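You operate a simulated robot arm through the tools that you are given. There is no shell and no other tool. Be economical: measure what you need, move in short steps, check, and stop when the job is done.

Carry out the task below with a simulated two-armed robot. There is one attempt and no reset: what you move stays moved.

JOB
Take the short roll and put it in the blue tray. Pick up the green-cap bobbin with one hand, pass it to the other hand and put it on the black table. Put the slim cream cone on the grey workbench away on the long wall shelf. Take the small orange bobbin and leave it on top of the brown cedar block on the pale workbench. Open the top drying tray, fetch the tiny purple cone and set it on the mesh of the top drying tray and shut the tray again. The order is free. Set down upright: green-cap bobbin, slim cream cone, tiny purple cone.

It is judged by the outcome, as a careful person would: the job done as asked, and still so three seconds after it is handed in. It fails if anything else is knocked over, pushed out of place, dropped, spilled or broken. A push-on lid holds only when it is set on centred and level and pressed home; a screw cap is set on level and turned clockwise until tight.

ROBOT AND FRAMES
Two 7-joint arms with two-finger grippers on one trunk, on a base that drives. Base frame: it is fixed to the floor where the robot stands at the start and does not move with it; the origin is under the middle of the robot, x ahead of it, y to its left, z up. Units: cm, degrees, N and s.
The left shoulder is at the start at [6, 12.3, 94.5], the right one opposite. With the tool pointing down near the work surface each hand reaches from about 34 to 80 cm from the robot's upright axis, wherever it stands, measured 20 degrees to its own side. Places, roughly: black table [550, 10, 80]; blue tray (25x19x6 cm) [60, -40, 80]; cedar block [800, 250, 75]; green-cap bobbin (7x7x11 cm) [810, 30, 80]; long wall shelf (19x336 cm) [428, -794, 132]; mesh of the top drying tray [-240, 200, 110]; short roll (12x4x4 cm) [60, -10, 80]; slim cream cone (6x6x12 cm) [820, 40, 80]; small orange bobbin (4x4x4 cm) [830, 10, 80]; tiny purple cone (5x5x8 cm) [-240, 210, 130]; top drying tray [-240, 200, 110]. Payload 1.47 kg a hand.
Tool frame (each hand has its own): the origin (TCP) lies between the finger pads and is the grasp point; the fingertips stand 1.6 cm ahead of it; z points along the fingers, y is the line along which they close. Largest opening 8.7 cm; the body of the gripper starts 5.5 cm behind the TCP.
Orientation is that of the tool frame in the base frame, as a unit quaternion [w, x, y, z]. With the fingers straight down and closing along the base's y, the tool's x points along the base's -x, its y along +y and its z along -z.

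CONTROLS
- The arms move only by the tool servo_tool. It takes "left_series", "right_series" or both (then of equal length, played together; a hand with none holds still); each is a list of rows, each an object of numbers (a shift or turn left out is 0, a gripper value left out holds the last): "rx", "ry", "rz": the turn, a rotation vector about the base's x, y, z in degrees; "x", "y", "z": the shift along the base's x, y, z in cm; "hand": the opening, from 0 (shut) to 1 (fully open). In form: [{"rx": .., "ry": .., "rz": .., "x": .., "y": .., "z": .., "hand": ..}, ...]. A call has 1 to 8 rows; each row shifts and turns the commanded pose from where the row before left it. Rows are played at 5 a second. More than 5 cm and 8.6 degrees between two rows, or a gripper value outside its range, and nothing of the call is played. A pose out of reach is approached as far as the arm can. The call stops where the force on the tool passes 40 N (or 10 N more than at its start, if that is more) or the arm is blocked; 0.2 s more then pass. The fingers move at their own pace (about 15.3 cm/s each) and stop on an object; they squeeze with about 28 N. The grip force told is the motor's: it shows also when the fingers shut on nothing. Time passes only in rows, and 0.2 s behind the last, so rows that do not move let the fingers close. It gives the time, the measured TCP pose, the force on the tool (base axes), the opening and the grip force at its end, in the units of the frame above (readings bear some noise), with the torque about the TCP (base axes, N m) and any sound that the robot's microphone picked up.
- Cameras (640 x 400 px; columns grow to the right, rows downward): "scene" is now at [8.04, -3.87, 150.22]; the picture's right is [-0.49, -0.87, 0.00], its down [-0.64, 0.35, -0.69] and it looks along [0.60, -0.33, -0.73] (base axes); focal length 247 px, centre (320, 200). "left" rides on the left gripper at [7.3, -1.2, -9] in its tool frame; the picture's right is [0.16, 0.99, 0.00], its down [-0.72, 0.12, -0.68] and it looks along [-0.67, 0.11, 0.73] (tool axes); focal length 247 px, centre (320, 200). "right" rides on the right gripper at [7.3, 1.2, -9] in its tool frame; the picture's right is [-0.16, 0.99, 0.00], its down [-0.72, -0.12, -0.68] and it looks along [-0.67, -0.11, 0.73] (tool axes); focal length 247 px, centre (320, 200). There is no depth. A picture from a camera that has moved, and an enlarged one, comes with that camera's place and axes in the base frame and with its lens.
- grab_frame(camera): a new picture of that camera. The clock stands still meanwhile.
- lift_body(by): slides the trunk up (or, below 0, down) by that many cm; the arms and the scene camera ride with it, the base frame stays. It gives what a move gives, with no picture.
- roll_base(legs): drives the robot by 1 to 6 legs, each [ahead, left, turn to the left] in cm, cm and degrees, along the robot's own axes; the way and the turn of a leg run together, so that a leg with both is an arc; at most 150 cm and 180 degrees a leg. The arms and the cameras ride along, it lands a little off, and it stops where it bumps. It gives what a move gives.
- pan_tilt(pan, tilt): turns the head with the scene camera to pan (to the left, within 120 degrees either way) and tilt (down, from -29 to 69), counted from straight ahead of the robot. It gives what a move gives.
- close_up(camera, box): a new picture of the part [left, top, right, bottom] of that camera's present view, enlarged. The clock stands still meanwhile.
- hand_in(): hands the job in; it is judged then, once.

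Work in short steps. Places have to be worked out from the pictures, the camera data and where the tool is seen: move nearer, look again, correct. Check each grasp and each placing, and mend what went wrong. You have 196 turns and 184 pictures in all, those below and enlarged ones among them. Open the grippers and draw the arms clear of the work before you hand the job in, unless the task says otherwise.

The tools are called after "Request:" as name(argument=value, ...) on one line, values as JSON. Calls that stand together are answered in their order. servo_tool: Moves the arms, as the interface text tells. Its arguments: {"type":"object","properties":{"left_series":{"type":"array"},"right_series":{"type":"array"}},"required":[]} The other tools are called the same way: lift_body (by) slides the trunk up or down; roll_base (legs) drives the base; pan_tilt (pan, tilt) turns the head that bears the scene camera; grab_frame (camera) takes a picture; close_up (camera, box) takes an enlarged picture of a part of a camera's view; hand_in () hands the job in.

At the start:

```text
time_s: 0.0
left_tcp_pos: [39.32, 2.36, 100.28]
left_tcp_rot: [0.0, 0.0, 1.0, 0.0]
left_ft_force: [-0.8, 0.4, -1.0]
left_ft_torque: [0.0, -0.02, 0.0]
left_finger_gap: 8.68
left_grasp_force: 0.1
right_tcp_pos: [39.63, -40.35, 101.55]
right_tcp_rot: [0.0, 0.0, 1.0, 0.0]
right_ft_force: [0.0, 0.3, 0.1]
right_ft_torque: [0.01, 0.03, 0.03]
right_finger_gap: 8.69
right_grasp_force: 0.0
trunk travel left (down, up): [-10.0, 13.0]
robot x, y, heading: [0.26, -0.13, -0.0]
head pan, tilt: [-29.2, 46.7]
```

scene: 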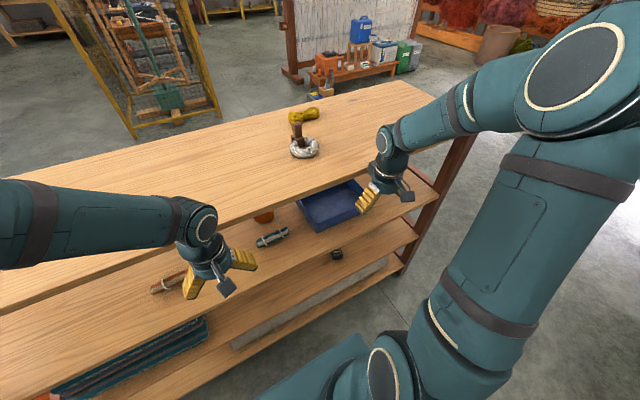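
right: 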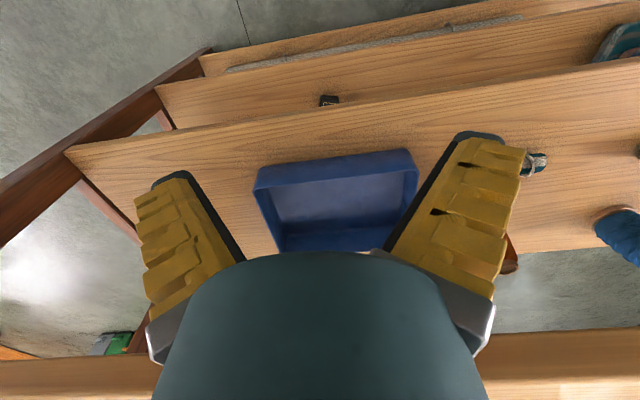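
left: 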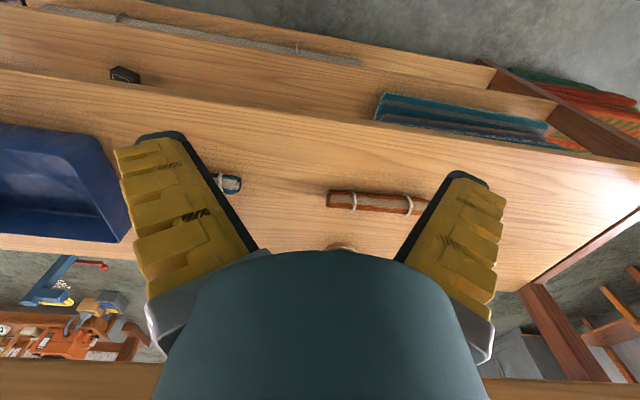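

I'll look at the shelf area closely to get the short roll and tray geometry.

Request:
close_up(camera="scene", box=[140, 130, 460, 330])

Request:
close_up(camera="left", box=[60, 100, 460, 350])

```text
2.00 times, centred on (300, 230) of scene
camera zoom: at [8.04, -3.87, 150.22], right [-0.49, -0.87, 0.0], down [-0.64, 0.35, -0.69], along [0.6, -0.33, -0.73], focal length 494 px, centre (360, 140)
```

zoom: 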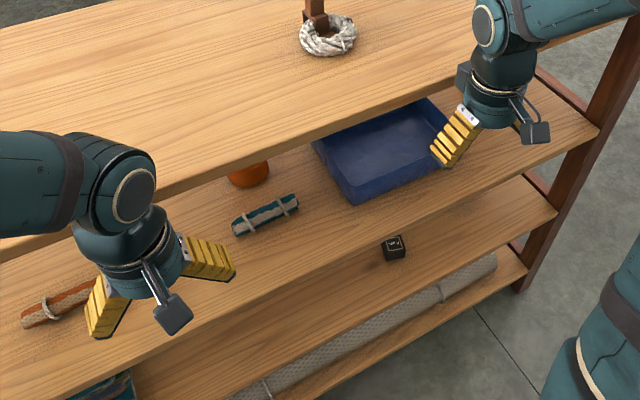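

```text
1.60 times, centred on (260, 225) of left
camera zoom: at [31.79, 1.15, 109.23], right [-0.16, 0.99, 0.0], down [0.72, 0.12, 0.68], along [0.67, 0.11, -0.73], focal length 395 px, centre (416, 160)
```

zoom: 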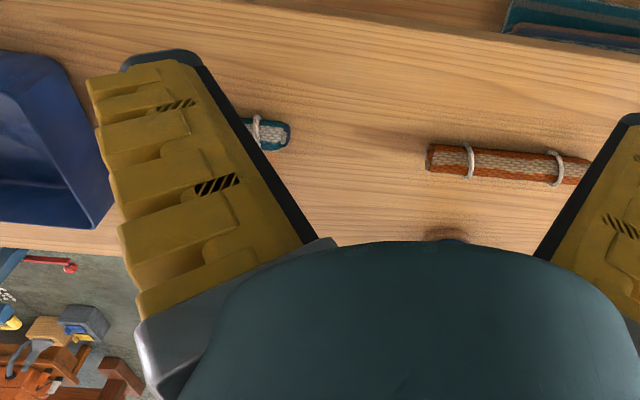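

The teal roll (ends near (56.5,-7) and (57,-19), z≈82) lies under an overhanging top board (front edge ≈ x 49, z ≈ 105). I'll back off and shift right, and lower the trunk, so that a hand can come in under the board from the roll's left end.

Request:
roll_base(legs=[[-12, -12, 0]])

Request:
lift_body(by=-10)

Request:
servo_tool(left_series=[{"rz": 8.5}, {"rz": 8.5}, {"rz": 8.5}, {"rz": 8.5}, {"rz": 8.5}, {"rz": 8.5}, {"rz": 8.5}, {"rz": 8.5}])

Request:
servo_tool(left_series=[{"rz": 8}, {"rz": 8}, {"rz": 6}, {"rx": -8.5}, {"rx": -8.5}, {"rx": -8.5}, {"rx": -8.5}, {"rx": -8.5}])

Request:
grab_frame(camera="scene")

Request:
grab_frame(camera="left")

```text
time_s: 1.7
left_tcp_pos: [27.08, -9.15, 100.33]
left_tcp_rot: [0.0, 0.001, 1.0, 0.0]
left_ft_force: [-0.2, 0.5, 0.3]
left_ft_torque: [-0.01, -0.03, -0.02]
left_finger_gap: 8.69
left_grasp_force: 0.1
right_tcp_pos: [27.48, -51.95, 101.52]
right_tcp_rot: [0.0, 0.001, 1.0, 0.0]
right_ft_force: [-1.3, -0.3, 0.0]
right_ft_torque: [0.02, 0.01, 0.03]
right_finger_gap: 8.72
right_grasp_force: 0.1
trunk travel left (down, up): [-10.0, 13.0]
robot x, y, heading: [-11.8, -11.67, 0.0]
head pan, tilt: [-29.2, 46.7]
```

```text
time_s: 3.0
left_tcp_pos: [27.1, -9.11, 90.3]
left_tcp_rot: [0.0, 0.001, 1.0, 0.0]
left_ft_force: [-0.7, -0.9, 0.2]
left_ft_torque: [0.0, 0.01, 0.0]
left_finger_gap: 8.71
left_grasp_force: 0.1
right_tcp_pos: [27.59, -51.76, 91.46]
right_tcp_rot: [0.0, 0.001, 1.0, 0.0]
right_ft_force: [0.4, -1.3, 0.2]
right_ft_torque: [0.01, 0.02, 0.0]
right_finger_gap: 8.71
right_grasp_force: 0.1
trunk travel left (down, up): [0.0, 23.0]
robot x, y, heading: [-12.17, -11.95, -0.1]
head pan, tilt: [-29.2, 46.7]
```

```text
time_s: 4.8
left_tcp_pos: [27.1, -9.28, 90.32]
left_tcp_rot: [0.0, -0.56, 0.828, -0.001]
left_ft_force: [-0.6, -0.4, 0.2]
left_ft_torque: [-0.02, -0.01, -0.04]
left_finger_gap: 8.72
left_grasp_force: 0.0
right_tcp_pos: [27.58, -51.88, 91.45]
right_tcp_rot: [0.001, 0.002, 1.0, 0.0]
right_ft_force: [-0.1, 0.3, 0.0]
right_ft_torque: [0.02, -0.04, -0.03]
right_finger_gap: 8.67
right_grasp_force: 0.1
trunk travel left (down, up): [0.0, 23.0]
robot x, y, heading: [-12.28, -11.4, -0.0]
head pan, tilt: [-29.2, 46.7]
```

```text
time_s: 6.6
left_tcp_pos: [27.2, -9.23, 90.3]
left_tcp_rot: [-0.256, -0.658, 0.66, -0.257]
left_ft_force: [-0.3, -0.6, -0.7]
left_ft_torque: [-0.03, 0.01, -0.02]
left_finger_gap: 8.72
left_grasp_force: 0.0
right_tcp_pos: [27.52, -51.75, 91.53]
right_tcp_rot: [0.0, 0.002, 1.0, 0.001]
right_ft_force: [-0.9, 0.1, -0.1]
right_ft_torque: [0.03, 0.03, 0.0]
right_finger_gap: 8.7
right_grasp_force: 0.2
trunk travel left (down, up): [0.0, 23.0]
robot x, y, heading: [-12.33, -11.28, -0.0]
head pan, tilt: [-29.2, 46.7]
```

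```text
178 pictures are left
camera scene: at [-4.07, -15.32, 140.22], right [-0.49, -0.87, 0.0], down [-0.63, 0.36, -0.69], along [0.6, -0.34, -0.73], focal length 247 px, centre (320, 200)
```

scene: 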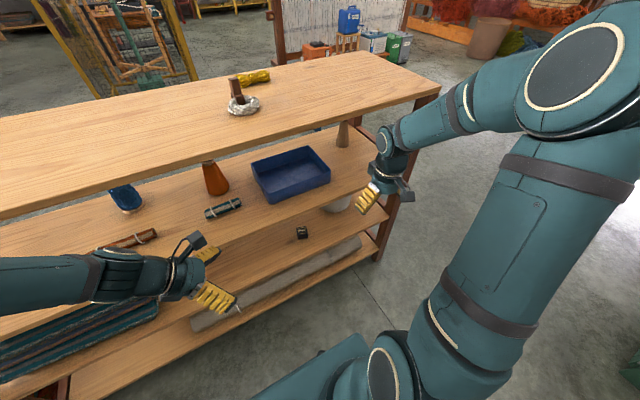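

```text
177 pictures are left
camera left: at [28.14, -8.5, 101.82], right [-0.99, -0.12, 0.11], down [-0.12, 0.99, 0.01], along [-0.11, 0.0, -0.99], focal length 247 px, centre (320, 200)
```

left: 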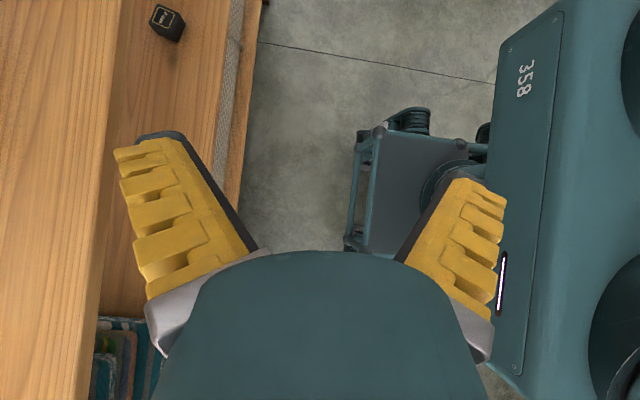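

The roll sits at x≈56, y from -8.5 to -19.5 and the board's underside is at about z 104, with an orange cone behind it at (67,-15). I go in low under the board (TCP z 87) to beyond the roll's left end.

Request:
servo_tool(left_series=[{"rx": -2.5, "y": 3, "z": -3.3}, {"x": 4, "y": 2}, {"x": 4.8}, {"x": 4.8}, {"x": 4.8}, {"x": 4.8}, {"x": 4.6}])

Request:
grab_frame(camera="left")

Request:
grab_frame(camera="scene")

```text
time_s: 8.4
left_tcp_pos: [49.56, -4.28, 82.92]
left_tcp_rot: [0.314, 0.664, -0.639, 0.227]
left_ft_force: [0.4, 1.0, 0.0]
left_ft_torque: [-0.08, 0.02, 0.01]
left_finger_gap: 8.7
left_grasp_force: 0.0
right_tcp_pos: [26.75, -51.42, 91.53]
right_tcp_rot: [0.0, -0.003, 1.0, -0.001]
right_ft_force: [0.5, 0.1, -0.7]
right_ft_torque: [0.01, 0.01, -0.01]
right_finger_gap: 8.7
right_grasp_force: 0.0
trunk travel left (down, up): [0.0, 23.0]
robot x, y, heading: [-13.26, -11.57, 0.3]
head pan, tilt: [-29.2, 46.7]
stopped in row 7 (left hand): the arm was blocked; the commanded pose is now the measured one
```

```text
176 pictures are left
camera left: at [52.04, -3.19, 94.15], right [-0.97, -0.1, 0.24], down [-0.1, 0.99, -0.02], along [-0.23, -0.04, -0.97], focal length 247 px, centre (320, 200)
```

left: 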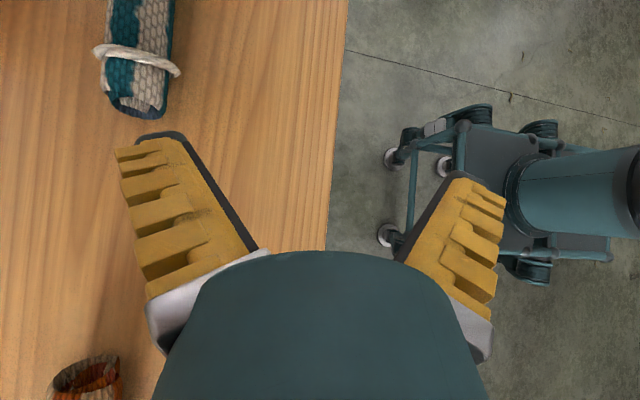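

```text
175 pictures are left
camera scene: at [-5.1, -15.33, 140.24], right [-0.48, -0.88, 0.0], down [-0.64, 0.35, -0.69], along [0.6, -0.33, -0.73], focal length 247 px, centre (320, 200)
```

scene: 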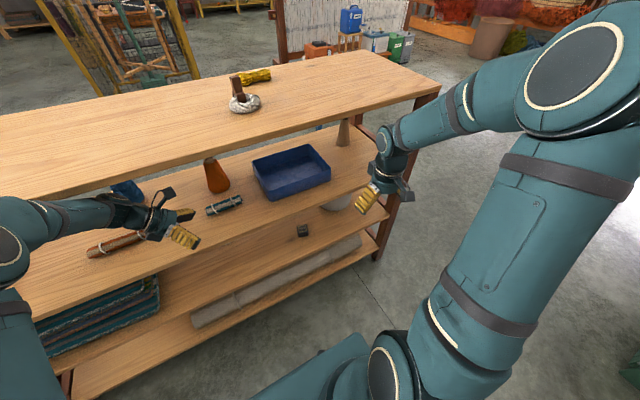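

The forearm/wrist struck the board edge because the elbow is raised. I retract, tilt the wrist toward me slightly, and back the base off so the arm goes in straighter and lower.

Request:
servo_tool(left_series=[{"x": -4, "z": 1}, {"x": -5, "z": 1}, {"x": -5, "ry": -7}, {"ry": -6}, {"ry": -6}])

Request:
roll_base(legs=[[-8, 0, 0]])

Request:
servo_tool(left_series=[{"x": 4.5}, {"x": 4.5}, {"x": 4.5}])

Request:
grab_frame(camera="scene")

```text
refused: row 2 steps farther than a row can; nothing moved
```

```text
time_s: 9.4
left_tcp_pos: [42.21, -4.57, 83.55]
left_tcp_rot: [0.31, 0.661, -0.643, 0.232]
left_ft_force: [-0.2, -0.2, 0.2]
left_ft_torque: [0.02, -0.01, 0.02]
left_finger_gap: 8.72
left_grasp_force: 0.0
right_tcp_pos: [18.87, -51.7, 91.56]
right_tcp_rot: [0.001, -0.001, 1.0, 0.0]
right_ft_force: [-0.4, 0.9, 0.7]
right_ft_torque: [0.01, -0.01, 0.01]
right_finger_gap: 8.7
right_grasp_force: 0.0
trunk travel left (down, up): [0.0, 23.0]
robot x, y, heading: [-20.73, -11.28, 0.0]
head pan, tilt: [-29.2, 46.7]
```

```text
time_s: 10.2
left_tcp_pos: [53.45, -4.48, 83.53]
left_tcp_rot: [0.312, 0.662, -0.642, 0.23]
left_ft_force: [0.6, -0.5, -1.2]
left_ft_torque: [-0.04, -0.02, 0.03]
left_finger_gap: 8.7
left_grasp_force: 0.1
left hand out of reach, approached as far as the arm can: row 3
right_tcp_pos: [18.96, -51.72, 91.25]
right_tcp_rot: [0.0, -0.002, 1.0, 0.0]
right_ft_force: [-1.0, 0.1, 0.6]
right_ft_torque: [0.0, -0.03, 0.0]
right_finger_gap: 8.7
right_grasp_force: 0.0
trunk travel left (down, up): [0.0, 23.0]
robot x, y, heading: [-21.13, -11.42, 0.1]
head pan, tilt: [-29.2, 46.7]
```

```text
174 pictures are left
camera scene: at [-12.87, -15.34, 140.24], right [-0.49, -0.87, 0.0], down [-0.64, 0.35, -0.69], along [0.6, -0.33, -0.73], focal length 247 px, centre (320, 200)
```

scene: 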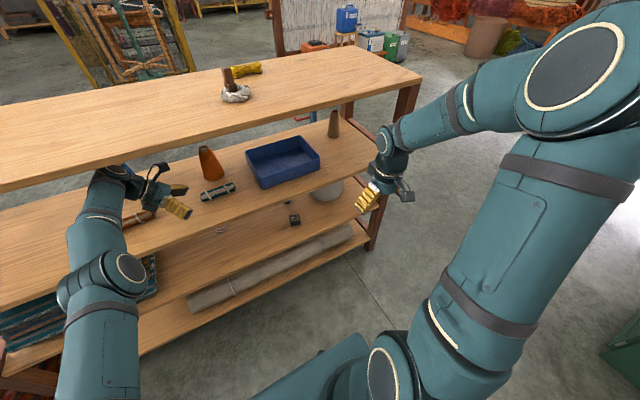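

The arm now passes under the board freely, at its reach limit. I correct the wrist tilt (wrist toward robot), then look with the hand camera.

Request:
servo_tool(left_series=[{"ry": -7}, {"ry": -6, "z": 0.5}, {"ry": -6, "z": 0.5}])

Request:
grab_frame(camera="left")

Request:
grab_frame(camera="scene")

```text
time_s: 11.1
left_tcp_pos: [53.38, -4.64, 84.48]
left_tcp_rot: [-0.199, -0.614, 0.685, -0.338]
left_ft_force: [0.6, -0.3, -0.1]
left_ft_torque: [0.0, -0.03, 0.01]
left_finger_gap: 8.7
left_grasp_force: 0.1
right_tcp_pos: [18.96, -51.58, 91.51]
right_tcp_rot: [0.001, -0.002, 1.0, 0.0]
right_ft_force: [0.0, 0.2, 0.6]
right_ft_torque: [0.0, 0.0, 0.01]
right_finger_gap: 8.71
right_grasp_force: 0.0
trunk travel left (down, up): [0.0, 23.0]
robot x, y, heading: [-20.75, -11.19, 0.6]
head pan, tilt: [-29.2, 46.7]
```

```text
173 pictures are left
camera left: at [51.93, -3.47, 95.97], right [-0.99, -0.09, -0.11], down [-0.09, 0.99, -0.05], along [0.11, -0.04, -0.99], focal length 247 px, centre (320, 200)
```

left: 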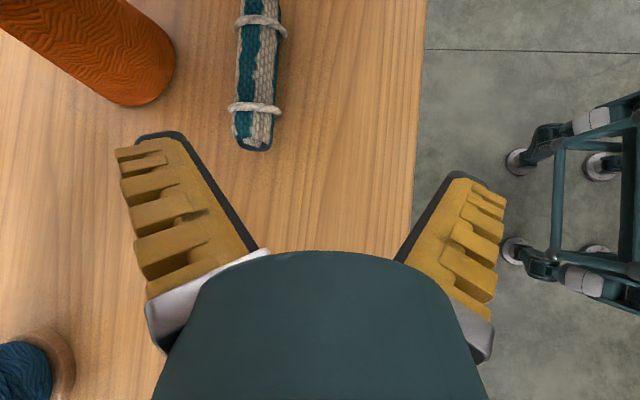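

```text
172 pictures are left
camera scene: at [-12.81, -15.33, 140.23], right [-0.49, -0.87, 0.0], down [-0.64, 0.35, -0.69], along [0.6, -0.33, -0.73], focal length 247 px, centre (320, 200)
```

scene: 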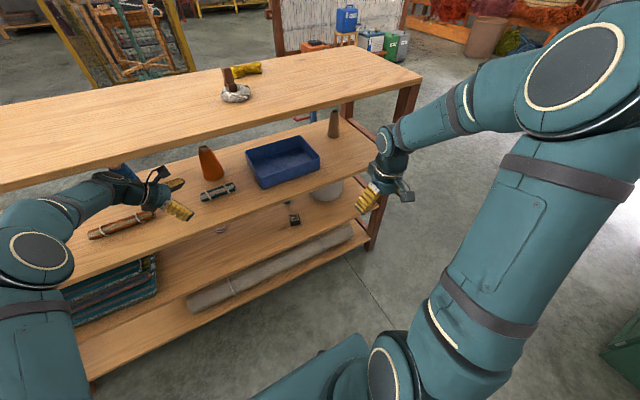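

Hand camera puts the roll axis at x≈58, near end y≈-6.8, and the cone's edge at x≈63.7. I narrow the opening to ~6 cm, centre on x=58, then move along the roll to y≈-9.5.

Request:
servo_tool(left_series=[{"y": 1.8, "hand": 0.7}, {"x": 2.3}, {"x": 2.3}, {"z": -0.4}])

Request:
grab_frame(camera="left")

```text
time_s: 12.1
left_tcp_pos: [57.95, -2.69, 84.15]
left_tcp_rot: [-0.201, -0.614, 0.685, -0.337]
left_ft_force: [0.0, 0.1, -0.1]
left_ft_torque: [0.0, 0.0, 0.02]
left_finger_gap: 6.55
left_grasp_force: 3.1
right_tcp_pos: [18.94, -51.68, 91.49]
right_tcp_rot: [0.0, -0.001, 1.0, 0.0]
right_ft_force: [1.0, 1.1, 1.0]
right_ft_torque: [0.02, 0.01, 0.03]
right_finger_gap: 8.69
right_grasp_force: 0.3
trunk travel left (down, up): [0.0, 23.0]
robot x, y, heading: [-20.61, -11.39, 0.1]
head pan, tilt: [-29.2, 46.7]
```

```text
171 pictures are left
camera left: at [56.47, -1.6, 95.59], right [-0.99, -0.09, -0.1], down [-0.09, 0.99, -0.05], along [0.11, -0.04, -0.99], focal length 247 px, centre (320, 200)
```

left: 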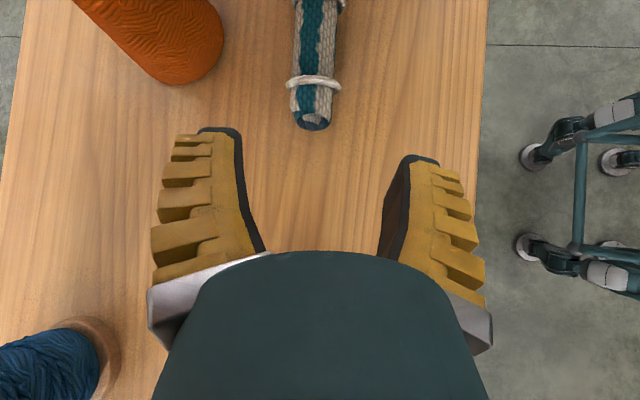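

The roll is centred between the fingers (end at y≈-6.2). I slide in along it and lower a bit, then close.

Request:
servo_tool(left_series=[{"x": 0.4, "y": -2.5}, {"y": -2.5}, {"y": -1.5, "z": -0.4}, {"z": -0.4}, {"hand": 0.0}, {"hand": 0.0}, {"hand": 0.0}])

Request:
grab_frame(camera="left")

```text
time_s: 13.7
left_tcp_pos: [57.92, -9.19, 83.33]
left_tcp_rot: [-0.2, -0.614, 0.685, -0.337]
left_ft_force: [-0.2, 1.1, -0.1]
left_ft_torque: [0.01, -0.01, 0.01]
left_finger_gap: 0.0
left_grasp_force: 28.3
left hand out of reach, approached as far as the arm can: row 1
right_tcp_pos: [18.98, -51.6, 91.41]
right_tcp_rot: [0.0, -0.001, 1.0, 0.001]
right_ft_force: [-0.5, 0.0, -0.4]
right_ft_torque: [-0.02, 0.01, 0.03]
right_finger_gap: 8.72
right_grasp_force: 0.1
trunk travel left (down, up): [0.0, 23.0]
robot x, y, heading: [-20.55, -11.36, 0.4]
head pan, tilt: [-29.2, 46.7]
```

```text
170 pictures are left
camera left: at [56.51, -8.07, 94.73], right [-0.99, -0.09, -0.11], down [-0.09, 0.99, -0.05], along [0.11, -0.04, -0.99], focal length 247 px, centre (320, 200)
```

left: 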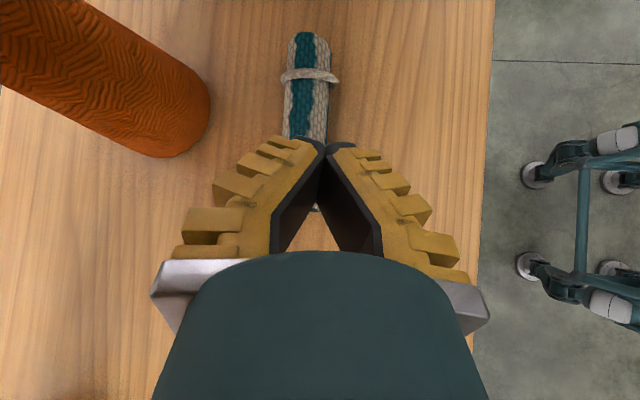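

Fingers closed above the roll: parallax between the two hand pictures gives the roll at z≈78, x≈59.6, y -7.6…-20.3, so the shelf is at about z 76. I open, raise slightly, roll the base 2 cm ahead and look again.

Request:
servo_tool(left_series=[{"z": 0.6, "hand": 0.7}, {"y": 3.5}, {}])

Request:
roll_base(legs=[[3, 0, 0]])

Request:
servo_tool(left_series=[{"y": 3, "x": -1.5}, {"z": -3}])

Request:
grab_frame(camera="left")

```text
time_s: 14.4
left_tcp_pos: [57.87, -5.82, 83.96]
left_tcp_rot: [-0.199, -0.614, 0.685, -0.337]
left_ft_force: [-0.8, -0.1, 0.1]
left_ft_torque: [0.0, 0.0, -0.01]
left_finger_gap: 6.54
left_grasp_force: 3.1
right_tcp_pos: [18.93, -51.64, 91.48]
right_tcp_rot: [0.0, -0.003, 1.0, -0.001]
right_ft_force: [-0.7, 0.1, 0.6]
right_ft_torque: [-0.02, -0.04, 0.03]
right_finger_gap: 8.71
right_grasp_force: 0.0
trunk travel left (down, up): [0.0, 23.0]
robot x, y, heading: [-20.54, -11.2, 0.5]
head pan, tilt: [-29.2, 46.7]
```

```text
time_s: 15.3
left_tcp_pos: [60.86, -5.66, 83.8]
left_tcp_rot: [-0.201, -0.614, 0.685, -0.337]
left_ft_force: [0.8, 0.1, -0.3]
left_ft_torque: [-0.01, -0.01, 0.01]
left_finger_gap: 6.52
left_grasp_force: 3.0
right_tcp_pos: [21.97, -51.63, 91.43]
right_tcp_rot: [-0.001, -0.002, 1.0, 0.0]
right_ft_force: [0.1, -0.1, 0.0]
right_ft_torque: [0.02, 0.01, -0.03]
right_finger_gap: 8.69
right_grasp_force: 0.0
trunk travel left (down, up): [0.0, 23.0]
robot x, y, heading: [-17.81, -11.42, 0.4]
head pan, tilt: [-29.2, 46.7]
```

```text
time_s: 15.9
left_tcp_pos: [59.34, -2.61, 80.66]
left_tcp_rot: [-0.199, -0.614, 0.685, -0.337]
left_ft_force: [-0.1, -0.3, 1.2]
left_ft_torque: [0.01, -0.01, -0.01]
left_finger_gap: 6.54
left_grasp_force: 3.2
right_tcp_pos: [21.71, -51.64, 91.53]
right_tcp_rot: [-0.001, -0.002, 1.0, 0.001]
right_ft_force: [-0.5, -0.1, -0.7]
right_ft_torque: [-0.01, -0.02, -0.02]
right_finger_gap: 8.69
right_grasp_force: 0.0
trunk travel left (down, up): [0.0, 23.0]
robot x, y, heading: [-17.63, -11.48, 0.2]
head pan, tilt: [-29.2, 46.7]
```

```text
169 pictures are left
camera left: at [57.8, -1.46, 92.18], right [-0.99, -0.09, -0.11], down [-0.09, 0.99, -0.05], along [0.11, -0.04, -0.99], focal length 247 px, centre (320, 200)
```

left: 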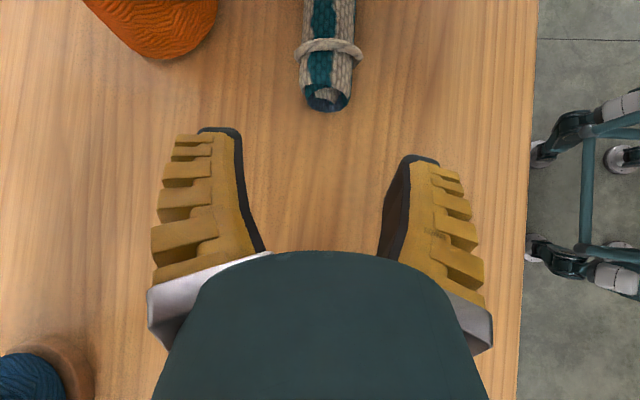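

Roll end is centred at x≈59.4, y≈-7.5. I move over it and lower in steps, watching force.

Request:
servo_tool(left_series=[{"y": -3.5, "x": 0.2}, {"y": -3.5, "x": 0.2}, {"z": -0.8}, {"z": -0.6}])

Request:
grab_frame(camera="left")

```text
time_s: 16.9
left_tcp_pos: [59.68, -9.46, 79.52]
left_tcp_rot: [-0.2, -0.615, 0.685, -0.337]
left_ft_force: [0.2, 0.3, 0.2]
left_ft_torque: [0.04, -0.02, 0.01]
left_finger_gap: 6.53
left_grasp_force: 3.0
right_tcp_pos: [21.89, -51.59, 91.49]
right_tcp_rot: [0.0, -0.002, 1.0, 0.0]
right_ft_force: [0.2, -0.5, -0.5]
right_ft_torque: [-0.01, -0.04, 0.02]
right_finger_gap: 8.69
right_grasp_force: 0.1
trunk travel left (down, up): [0.0, 23.0]
robot x, y, heading: [-17.96, -11.89, 0.6]
head pan, tilt: [-29.2, 46.7]
```

```text
168 pictures are left
camera left: at [58.13, -8.35, 90.89], right [-0.99, -0.09, -0.11], down [-0.09, 0.99, -0.05], along [0.11, -0.04, -0.99], focal length 247 px, centre (320, 200)
```

left: 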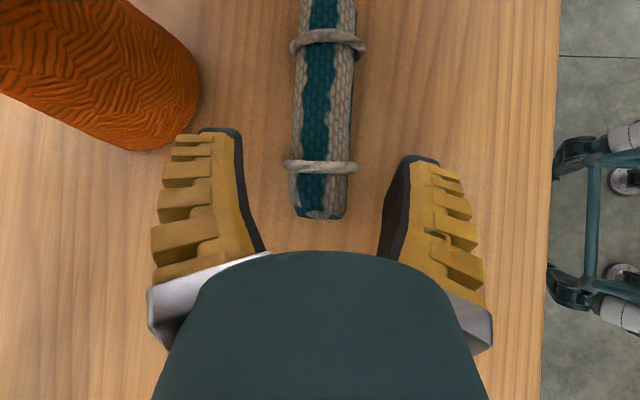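

Well straddled. A bit lower, then close.

Request:
servo_tool(left_series=[{"z": -0.5}, {"z": -0.5}, {"hand": 0.0}, {}, {}])

Request:
grab_frame(camera="left")

```text
time_s: 18.1
left_tcp_pos: [59.62, -9.5, 78.57]
left_tcp_rot: [-0.199, -0.614, 0.685, -0.339]
left_ft_force: [-1.0, 2.7, 13.0]
left_ft_torque: [-0.05, 0.08, 0.0]
left_finger_gap: 2.88
left_grasp_force: 28.3
right_tcp_pos: [21.79, -51.66, 91.57]
right_tcp_rot: [0.001, -0.002, 1.0, 0.0]
right_ft_force: [-0.4, -0.1, -0.4]
right_ft_torque: [-0.03, -0.01, 0.01]
right_finger_gap: 8.69
right_grasp_force: 0.1
trunk travel left (down, up): [0.0, 23.0]
robot x, y, heading: [-18.08, -11.67, 0.0]
head pan, tilt: [-29.2, 46.7]
```

```text
167 pictures are left
camera left: at [58.08, -8.38, 90.1], right [-0.99, -0.09, -0.11], down [-0.09, 0.99, -0.05], along [0.11, -0.04, -0.99], focal length 247 px, centre (320, 200)
```

left: 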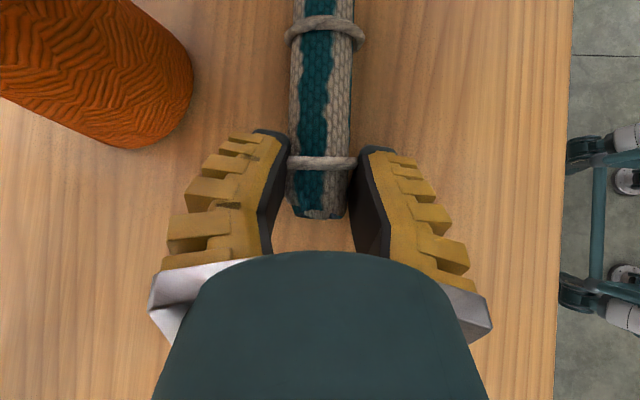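

Gripped (gap 2.9). I lift by 6 and look at how it hangs and at the tray rim.

Request:
servo_tool(left_series=[{"z": 2}, {"z": 2}, {"z": 2}])

Request:
close_up(camera="scene", box=[80, 80, 400, 280])

Request:
grab_frame(camera="left")

```text
time_s: 18.9
left_tcp_pos: [59.86, -9.64, 84.6]
left_tcp_rot: [-0.199, -0.614, 0.685, -0.337]
left_ft_force: [0.7, 0.6, 0.0]
left_ft_torque: [0.05, -0.02, -0.05]
left_finger_gap: 2.52
left_grasp_force: 27.7
right_tcp_pos: [21.86, -51.6, 91.44]
right_tcp_rot: [0.0, -0.002, 1.0, 0.0]
right_ft_force: [0.0, -0.1, -0.3]
right_ft_torque: [-0.03, 0.0, 0.01]
right_finger_gap: 8.68
right_grasp_force: 0.0
trunk travel left (down, up): [0.0, 23.0]
robot x, y, heading: [-18.01, -11.6, 0.2]
head pan, tilt: [-29.2, 46.7]
```

```text
2.00 times, centred on (240, 180) of scene
camera zoom: at [-9.94, -15.33, 140.22], right [-0.48, -0.87, 0.0], down [-0.64, 0.35, -0.69], along [0.6, -0.33, -0.73], focal length 494 px, centre (480, 240)
```

zoom: 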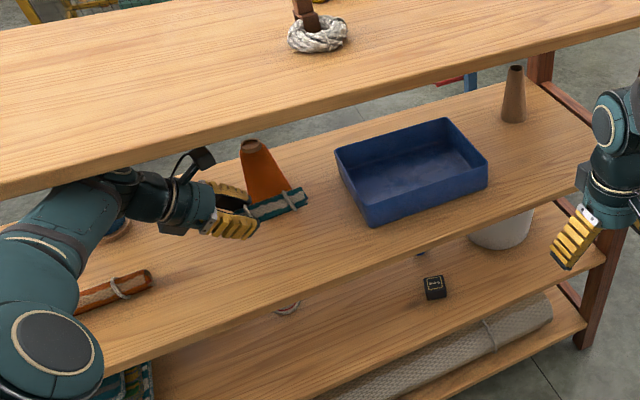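

```text
165 pictures are left
camera left: at [58.3, -8.49, 96.02], right [-0.99, -0.09, -0.11], down [-0.09, 0.99, -0.05], along [0.11, -0.04, -0.99], focal length 247 px, centre (320, 200)
```

left: 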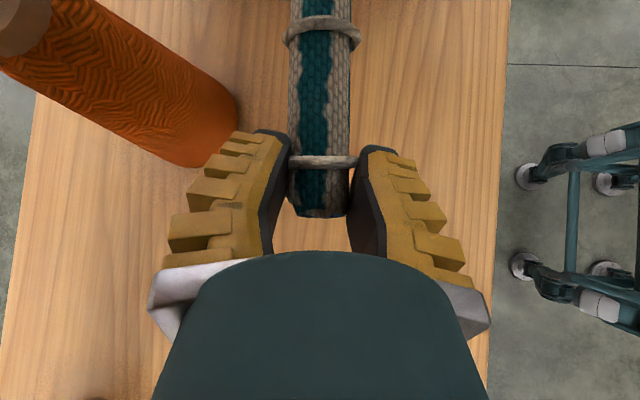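

The roll is level in the grip. The tray spans x 54–73, y -28.5…-52, rim z≈82.3. I raise a bit more and carry it over sideways with the base.

Request:
servo_tool(left_series=[{"z": 0.8}, {"z": 0.8}])

Request:
roll_base(legs=[[0.8, -12, 0]])

Request:
close_up(camera="scene", box=[80, 80, 400, 280])

Request:
grab_frame(camera="left")

```text
time_s: 19.5
left_tcp_pos: [59.43, -9.71, 85.37]
left_tcp_rot: [-0.205, -0.615, 0.686, -0.332]
left_ft_force: [-0.3, 0.0, -0.3]
left_ft_torque: [0.02, -0.03, -0.02]
left_finger_gap: 2.48
left_grasp_force: 28.8
right_tcp_pos: [21.87, -51.52, 91.37]
right_tcp_rot: [-0.001, -0.002, 1.0, 0.0]
right_ft_force: [0.7, 0.9, -1.4]
right_ft_torque: [0.01, -0.01, 0.0]
right_finger_gap: 8.71
right_grasp_force: 0.1
trunk travel left (down, up): [0.0, 23.0]
robot x, y, heading: [-18.12, -11.68, 0.1]
head pan, tilt: [-29.2, 46.7]
```

```text
time_s: 21.2
left_tcp_pos: [60.57, -20.34, 85.11]
left_tcp_rot: [-0.205, -0.619, 0.68, -0.335]
left_ft_force: [0.3, 0.6, 0.2]
left_ft_torque: [0.03, 0.03, 0.04]
left_finger_gap: 2.45
left_grasp_force: 27.8
right_tcp_pos: [22.8, -62.98, 91.65]
right_tcp_rot: [0.0, -0.003, 1.0, -0.003]
right_ft_force: [0.0, 0.5, -0.1]
right_ft_torque: [-0.01, 0.0, 0.02]
right_finger_gap: 8.72
right_grasp_force: 0.2
trunk travel left (down, up): [0.0, 23.0]
robot x, y, heading: [-17.32, -23.42, 0.2]
head pan, tilt: [-29.2, 46.7]
```

```text
2.00 times, centred on (240, 180) of scene
camera zoom: at [-8.9, -26.39, 140.22], right [-0.48, -0.87, 0.01], down [-0.64, 0.35, -0.69], along [0.6, -0.34, -0.73], focal length 494 px, centre (480, 240)
```

zoom: 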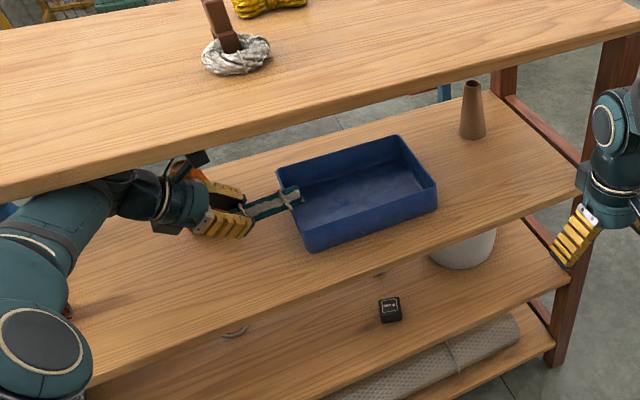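

```text
163 pictures are left
camera left: at [59.23, -19.2, 96.52], right [-0.99, -0.1, -0.09], down [-0.1, 0.99, -0.06], along [0.09, -0.05, -0.99], focal length 247 px, centre (320, 200)
```

left: 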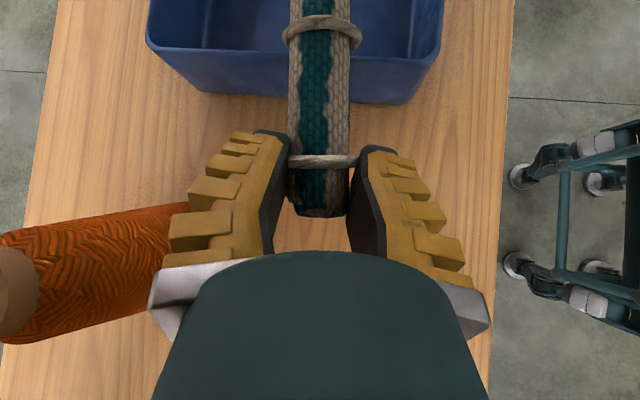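

Roll is just over the rim, wrist close under the board. I tilt the hand flatter (raises the far end, lowers the wrist), then continue.

Request:
servo_tool(left_series=[{"rx": -4}, {"rx": -4}])

Request:
roll_base(legs=[[1, -13.5, 0]])

Request:
close_up(camera="scene", box=[80, 80, 400, 280])

Request:
grab_frame(camera="left")

```text
time_s: 21.8
left_tcp_pos: [60.47, -20.87, 85.29]
left_tcp_rot: [-0.246, -0.603, 0.656, -0.381]
left_ft_force: [-0.3, -0.3, -0.5]
left_ft_torque: [0.02, 0.0, 0.02]
left_finger_gap: 2.41
left_grasp_force: 28.0
right_tcp_pos: [22.7, -63.45, 91.41]
right_tcp_rot: [-0.001, -0.002, 1.0, 0.0]
right_ft_force: [0.3, -0.3, -0.6]
right_ft_torque: [0.01, -0.03, -0.01]
right_finger_gap: 8.71
right_grasp_force: 0.0
trunk travel left (down, up): [0.0, 23.0]
robot x, y, heading: [-17.27, -23.01, 0.2]
head pan, tilt: [-29.2, 46.7]
```

```text
time_s: 23.6
left_tcp_pos: [61.51, -33.96, 85.14]
left_tcp_rot: [-0.246, -0.604, 0.656, -0.38]
left_ft_force: [0.1, -1.0, -0.3]
left_ft_torque: [-0.02, 0.02, -0.01]
left_finger_gap: 2.39
left_grasp_force: 28.0
right_tcp_pos: [23.66, -76.66, 91.45]
right_tcp_rot: [0.0, -0.003, 1.0, -0.001]
right_ft_force: [0.0, -0.2, -0.3]
right_ft_torque: [0.01, 0.01, 0.01]
right_finger_gap: 8.69
right_grasp_force: 0.1
trunk travel left (down, up): [0.0, 23.0]
robot x, y, heading: [-15.62, -36.59, 0.3]
head pan, tilt: [-29.2, 46.7]
```

```text
2.00 times, centred on (240, 180) of scene
camera zoom: at [-8.02, -40.49, 140.22], right [-0.48, -0.88, 0.0], down [-0.64, 0.35, -0.69], along [0.6, -0.33, -0.73], focal length 494 px, centre (480, 240)
```

zoom: 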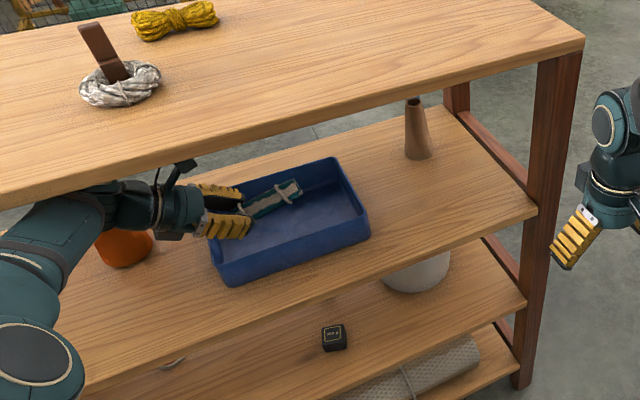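

```text
161 pictures are left
camera left: at [60.17, -31.31, 96.41], right [-0.99, -0.11, -0.08], down [-0.1, 0.98, -0.19], along [0.1, -0.18, -0.98], focal length 247 px, centre (320, 200)
```

left: 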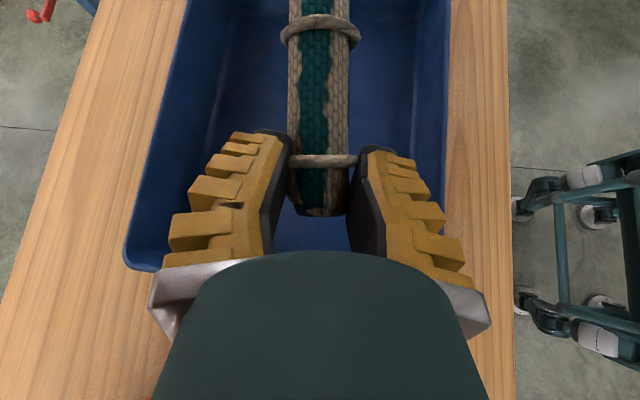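

The roll is over the tray. I shift 2.5 cm further, un-tilt, and lower until it touches.

Request:
servo_tool(left_series=[{"y": -2.5}, {"z": -1, "rx": 4}, {"z": -1, "rx": 4}, {"z": -1}, {"z": -1}, {"z": -0.7}, {"z": -0.5}])

Request:
grab_frame(camera="left")

```text
time_s: 25.2
left_tcp_pos: [61.82, -36.43, 80.73]
left_tcp_rot: [-0.199, -0.618, 0.681, -0.338]
left_ft_force: [3.2, 9.1, 37.4]
left_ft_torque: [2.84, 0.72, -0.38]
left_finger_gap: 2.35
left_grasp_force: 28.0
right_tcp_pos: [23.59, -76.68, 91.57]
right_tcp_rot: [0.001, -0.002, 1.0, -0.001]
right_ft_force: [0.0, -0.5, 0.1]
right_ft_torque: [-0.02, 0.0, 0.0]
right_finger_gap: 8.69
right_grasp_force: 0.0
trunk travel left (down, up): [0.0, 23.0]
robot x, y, heading: [-16.3, -36.58, 0.1]
head pan, tilt: [-29.2, 46.7]
```

```text
160 pictures are left
camera left: at [60.23, -35.23, 92.24], right [-0.99, -0.11, -0.1], down [-0.1, 0.99, -0.05], along [0.11, -0.04, -0.99], focal length 247 px, centre (320, 200)
```

left: 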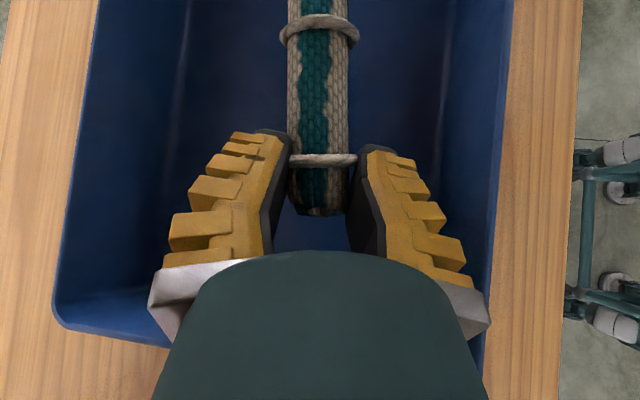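

The far end touched first (37 N). I ease up, level the roll slightly, and then release.

Request:
servo_tool(left_series=[{"z": 0.6}, {"rx": -5}, {"z": -0.7}])

Request:
servo_tool(left_series=[{"z": -0.4}, {"hand": 0.2}, {"hand": 0.45}, {"hand": 0.5}])

Request:
grab_frame(camera="left")

```text
time_s: 26.0
left_tcp_pos: [62.0, -36.25, 80.76]
left_tcp_rot: [-0.224, -0.61, 0.665, -0.369]
left_ft_force: [3.3, 2.3, 6.5]
left_ft_torque: [0.53, 0.2, -0.27]
left_finger_gap: 2.32
left_grasp_force: 27.9
right_tcp_pos: [23.76, -76.67, 91.44]
right_tcp_rot: [0.0, -0.004, 1.0, 0.0]
right_ft_force: [-0.1, 0.4, -0.6]
right_ft_torque: [0.02, 0.02, -0.03]
right_finger_gap: 8.7
right_grasp_force: 0.2
trunk travel left (down, up): [0.0, 23.0]
robot x, y, heading: [-16.26, -36.95, 0.5]
head pan, tilt: [-29.2, 46.7]
stopped in row 3 (left hand): the force on the tool passed its limit at 50 N (the readings are from after the stop); the commanded pose is now the measured one
```

```text
time_s: 27.0
left_tcp_pos: [61.77, -36.28, 80.83]
left_tcp_rot: [-0.223, -0.609, 0.664, -0.371]
left_ft_force: [9.2, 3.2, 32.4]
left_ft_torque: [2.2, 0.59, -0.93]
left_finger_gap: 4.9
left_grasp_force: 4.4
right_tcp_pos: [23.7, -76.7, 91.49]
right_tcp_rot: [0.001, -0.003, 1.0, 0.0]
right_ft_force: [-0.2, -0.1, 0.1]
right_ft_torque: [-0.01, -0.04, -0.02]
right_finger_gap: 8.69
right_grasp_force: 0.0
trunk travel left (down, up): [0.0, 23.0]
robot x, y, heading: [-16.1, -36.42, 0.2]
head pan, tilt: [-29.2, 46.7]
```

```text
159 pictures are left
camera left: at [60.28, -34.12, 92.03], right [-0.99, -0.12, -0.1], down [-0.1, 0.98, -0.14], along [0.12, -0.13, -0.98], focal length 247 px, centre (320, 200)
```

left: 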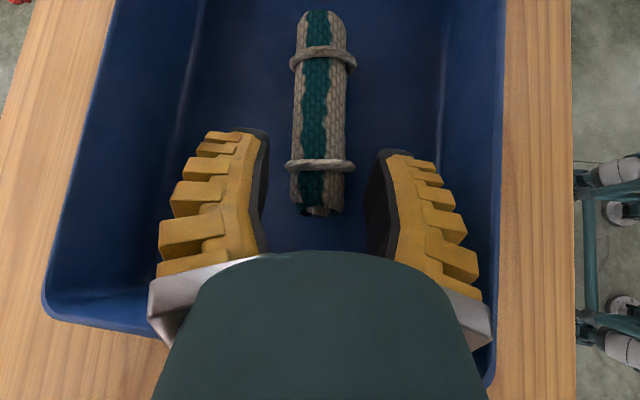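

The roll lies in the tray; the contact was the gripper body on the tray's rim. I raise the hand straight up and pull out.

Request:
servo_tool(left_series=[{"z": 1}, {"z": 2}, {"z": 1.5}])

Request:
grab_frame(camera="left")

Request:
close_up(camera="scene", box=[80, 80, 400, 280])

```text
time_s: 27.8
left_tcp_pos: [61.89, -36.05, 84.57]
left_tcp_rot: [-0.226, -0.61, 0.666, -0.367]
left_ft_force: [-0.1, 0.7, -0.2]
left_ft_torque: [-0.02, -0.01, 0.01]
left_finger_gap: 4.92
left_grasp_force: 4.4
right_tcp_pos: [23.75, -76.72, 91.57]
right_tcp_rot: [0.0, -0.002, 1.0, 0.0]
right_ft_force: [0.3, -0.6, -0.1]
right_ft_torque: [0.01, 0.0, 0.02]
right_finger_gap: 8.7
right_grasp_force: 0.1
trunk travel left (down, up): [0.0, 23.0]
robot x, y, heading: [-16.3, -37.14, 0.6]
head pan, tilt: [-29.2, 46.7]
```

```text
158 pictures are left
camera left: at [60.42, -34.02, 95.9], right [-0.99, -0.12, -0.09], down [-0.1, 0.99, -0.14], along [0.11, -0.13, -0.99], focal length 247 px, centre (320, 200)
```

left: 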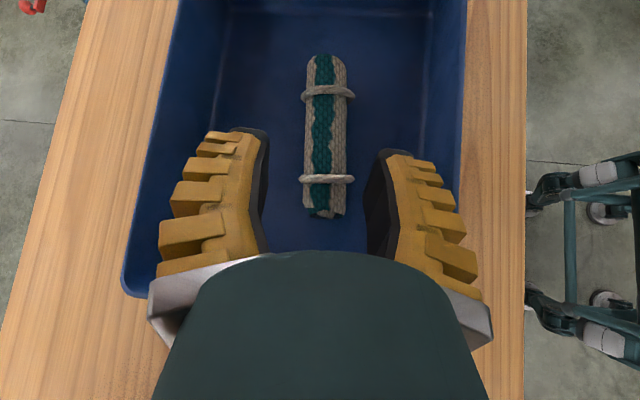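

```text
2.00 times, centred on (240, 180) of scene
camera zoom: at [-8.05, -40.44, 140.22], right [-0.48, -0.88, 0.0], down [-0.64, 0.35, -0.69], along [0.6, -0.33, -0.73], focal length 494 px, centre (480, 240)
```

zoom: 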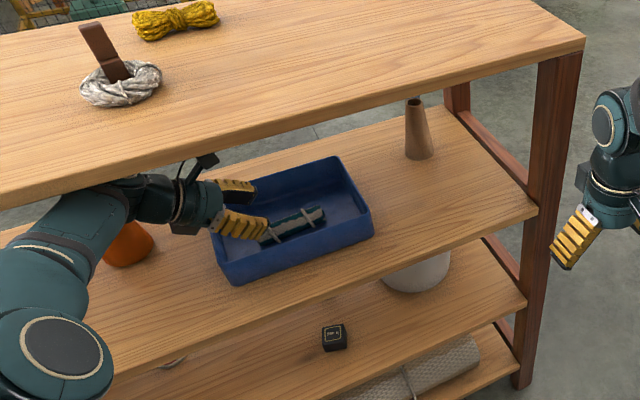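

Roll rests in the tray. I flatten the hand and raise 1 cm to clear the near wall, then back the base out.

Request:
servo_tool(left_series=[{"rx": -6, "z": 0.6}, {"rx": -6, "z": 0.6}])

Request:
roll_base(legs=[[-50, 0, 0]])

Request:
pan_tilt(pan=0, tilt=30)

Request:
grab_frame(camera="scene")

```text
time_s: 28.4
left_tcp_pos: [61.91, -36.14, 85.93]
left_tcp_rot: [-0.288, -0.583, 0.622, -0.436]
left_ft_force: [-0.7, -0.5, 1.5]
left_ft_torque: [0.01, 0.03, 0.01]
left_finger_gap: 4.9
left_grasp_force: 3.9
right_tcp_pos: [23.87, -76.64, 91.46]
right_tcp_rot: [-0.001, -0.002, 1.0, 0.0]
right_ft_force: [0.1, 0.0, 0.8]
right_ft_torque: [0.03, 0.0, -0.03]
right_finger_gap: 8.7
right_grasp_force: 0.0
trunk travel left (down, up): [0.0, 23.0]
robot x, y, heading: [-15.53, -36.74, 0.2]
head pan, tilt: [-29.2, 46.7]
```

```text
time_s: 31.3
left_tcp_pos: [13.76, -35.81, 85.95]
left_tcp_rot: [-0.285, -0.587, 0.62, -0.437]
left_ft_force: [1.1, -1.1, 0.1]
left_ft_torque: [0.02, -0.06, 0.0]
left_finger_gap: 4.9
left_grasp_force: 3.4
right_tcp_pos: [-23.82, -76.65, 91.42]
right_tcp_rot: [0.0, -0.01, 1.0, 0.0]
right_ft_force: [-0.3, 0.6, -0.4]
right_ft_torque: [-0.03, 0.02, -0.03]
right_finger_gap: 8.73
right_grasp_force: 0.0
trunk travel left (down, up): [0.0, 23.0]
robot x, y, heading: [-64.15, -37.32, 1.1]
head pan, tilt: [-29.2, 46.7]
```

```text
time_s: 32.2
left_tcp_pos: [13.69, -35.78, 86.0]
left_tcp_rot: [-0.285, -0.587, 0.619, -0.437]
left_ft_force: [-0.7, 0.3, -0.1]
left_ft_torque: [0.02, -0.01, -0.02]
left_finger_gap: 4.93
left_grasp_force: 3.7
right_tcp_pos: [-23.69, -76.65, 91.42]
right_tcp_rot: [0.0, -0.009, 1.0, 0.0]
right_ft_force: [0.0, 0.2, 0.7]
right_ft_torque: [0.02, -0.02, 0.04]
right_finger_gap: 8.71
right_grasp_force: 0.1
trunk travel left (down, up): [0.0, 23.0]
robot x, y, heading: [-64.09, -36.96, 1.1]
head pan, tilt: [0.0, 30.0]
```

```text
156 pictures are left
camera scene: at [-54.04, -36.97, 142.71], right [0.02, -1.0, 0.0], down [-0.5, -0.01, -0.87], along [0.87, 0.02, -0.5], focal length 247 px, centre (320, 200)
```

scene: 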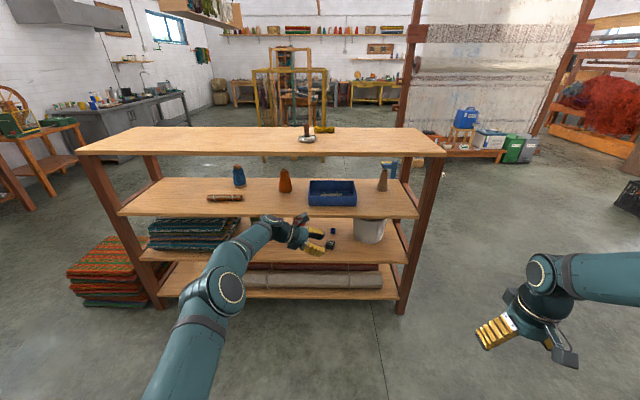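

Roll done. I reset the left arm to a tucked tool-down pose, then turn toward the drying trays to look.

Request:
servo_tool(left_series=[{"x": -4.5, "rx": 4.43, "ry": -2.89, "rz": -5.95}, {"x": -4.5, "rx": 4.43, "ry": -2.89, "rz": -5.95}, {"x": -4.5, "rx": 4.43, "ry": -2.89, "rz": -5.95}, {"x": -4.5, "z": 1, "rx": 4.43, "ry": -2.89, "rz": -5.95}, {"x": -4.5, "z": 1, "rx": 4.43, "ry": -2.89, "rz": -5.95}, {"x": -4.5, "z": 1, "rx": 4.43, "ry": -2.89, "rz": -5.95}, {"x": -4.5, "z": 1, "rx": 4.43, "ry": -2.89, "rz": -5.95}])

Request:
servo_tool(left_series=[{"x": -4, "y": 2, "rx": 4.43, "ry": -2.89, "rz": -5.95}, {"x": -3, "y": 3, "rx": 4.43, "ry": -2.89, "rz": -5.95}, {"rx": 4.43, "ry": -2.89, "rz": -5.95}, {"rx": 4.43, "ry": -2.89, "rz": -5.95}, {"rx": 4.43, "ry": -2.89, "rz": -5.95}, {"rx": 4.43, "ry": -2.89, "rz": -5.95, "hand": 1}])

Request:
roll_base(legs=[[-40, 0, 0], [0, 0, 125]])

Request:
grab_frame(camera="scene")

```text
time_s: 33.8
left_tcp_pos: [-17.6, -35.98, 89.55]
left_tcp_rot: [-0.146, -0.302, 0.915, -0.224]
left_ft_force: [-0.4, 0.6, -0.2]
left_ft_torque: [0.02, 0.0, 0.01]
left_finger_gap: 4.91
left_grasp_force: 4.5
right_tcp_pos: [-23.65, -76.76, 91.51]
right_tcp_rot: [0.0, -0.009, 1.0, 0.0]
right_ft_force: [0.3, 0.0, -0.4]
right_ft_torque: [-0.01, 0.0, 0.01]
right_finger_gap: 8.68
right_grasp_force: 0.0
trunk travel left (down, up): [0.0, 23.0]
robot x, y, heading: [-63.58, -37.32, 1.0]
head pan, tilt: [0.0, 30.0]
```

```text
time_s: 35.2
left_tcp_pos: [-24.49, -30.88, 89.83]
left_tcp_rot: [0.0, 0.001, 1.0, 0.001]
left_ft_force: [1.1, -0.5, 0.1]
left_ft_torque: [-0.02, 0.0, -0.02]
left_finger_gap: 8.7
left_grasp_force: 0.1
right_tcp_pos: [-23.73, -76.81, 91.45]
right_tcp_rot: [0.001, -0.009, 1.0, 0.0]
right_ft_force: [-0.5, -0.2, -0.6]
right_ft_torque: [-0.02, 0.01, -0.03]
right_finger_gap: 8.71
right_grasp_force: 0.0
trunk travel left (down, up): [0.0, 23.0]
robot x, y, heading: [-63.88, -37.23, 1.1]
head pan, tilt: [0.0, 30.0]
```

```text
time_s: 42.9
left_tcp_pos: [-130.85, -10.17, 89.75]
left_tcp_rot: [0.001, 0.894, -0.448, -0.001]
left_ft_force: [0.8, 1.4, 0.5]
left_ft_torque: [0.02, 0.01, 0.02]
left_finger_gap: 8.69
left_grasp_force: 0.0
right_tcp_pos: [-94.62, 18.06, 91.49]
right_tcp_rot: [0.0, 0.898, -0.44, 0.0]
right_ft_force: [-0.2, 0.6, -0.3]
right_ft_torque: [0.0, 0.01, -0.02]
right_finger_gap: 8.7
right_grasp_force: 0.2
trunk travel left (down, up): [0.0, 23.0]
robot x, y, heading: [-102.15, -38.17, 127.5]
head pan, tilt: [0.0, 30.0]
```

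```text
155 pictures are left
camera scene: at [-108.23, -30.06, 142.72], right [0.79, 0.61, 0.0], down [0.31, -0.4, -0.87], along [-0.53, 0.68, -0.5], focal length 247 px, centre (320, 200)
```

scene: 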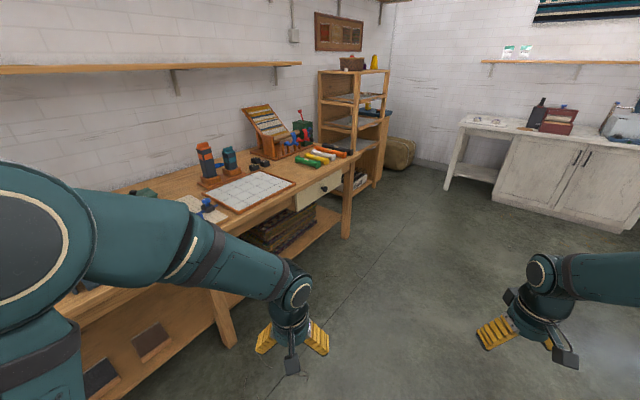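

The drying rack is at the far end of the bench (around (-245,206)). I zoom in on it.

Request:
close_up(camera="scene", box=[290, 40, 420, 200])

```text
2.50 times, centred on (355, 120) of scene
camera zoom: at [-108.23, -30.06, 142.72], right [0.79, 0.61, 0.0], down [0.31, -0.4, -0.87], along [-0.53, 0.68, -0.5], focal length 618 px, centre (232, 400)
```

zoom: 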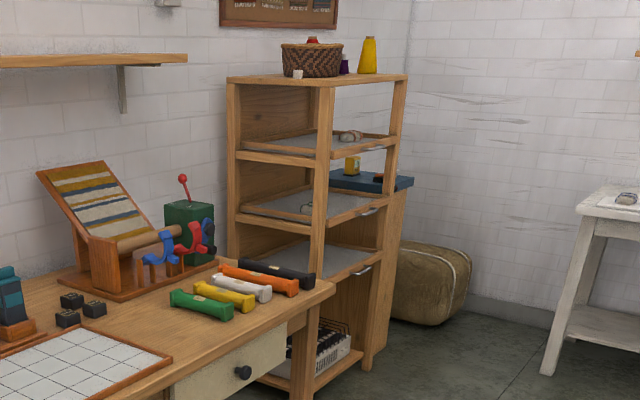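

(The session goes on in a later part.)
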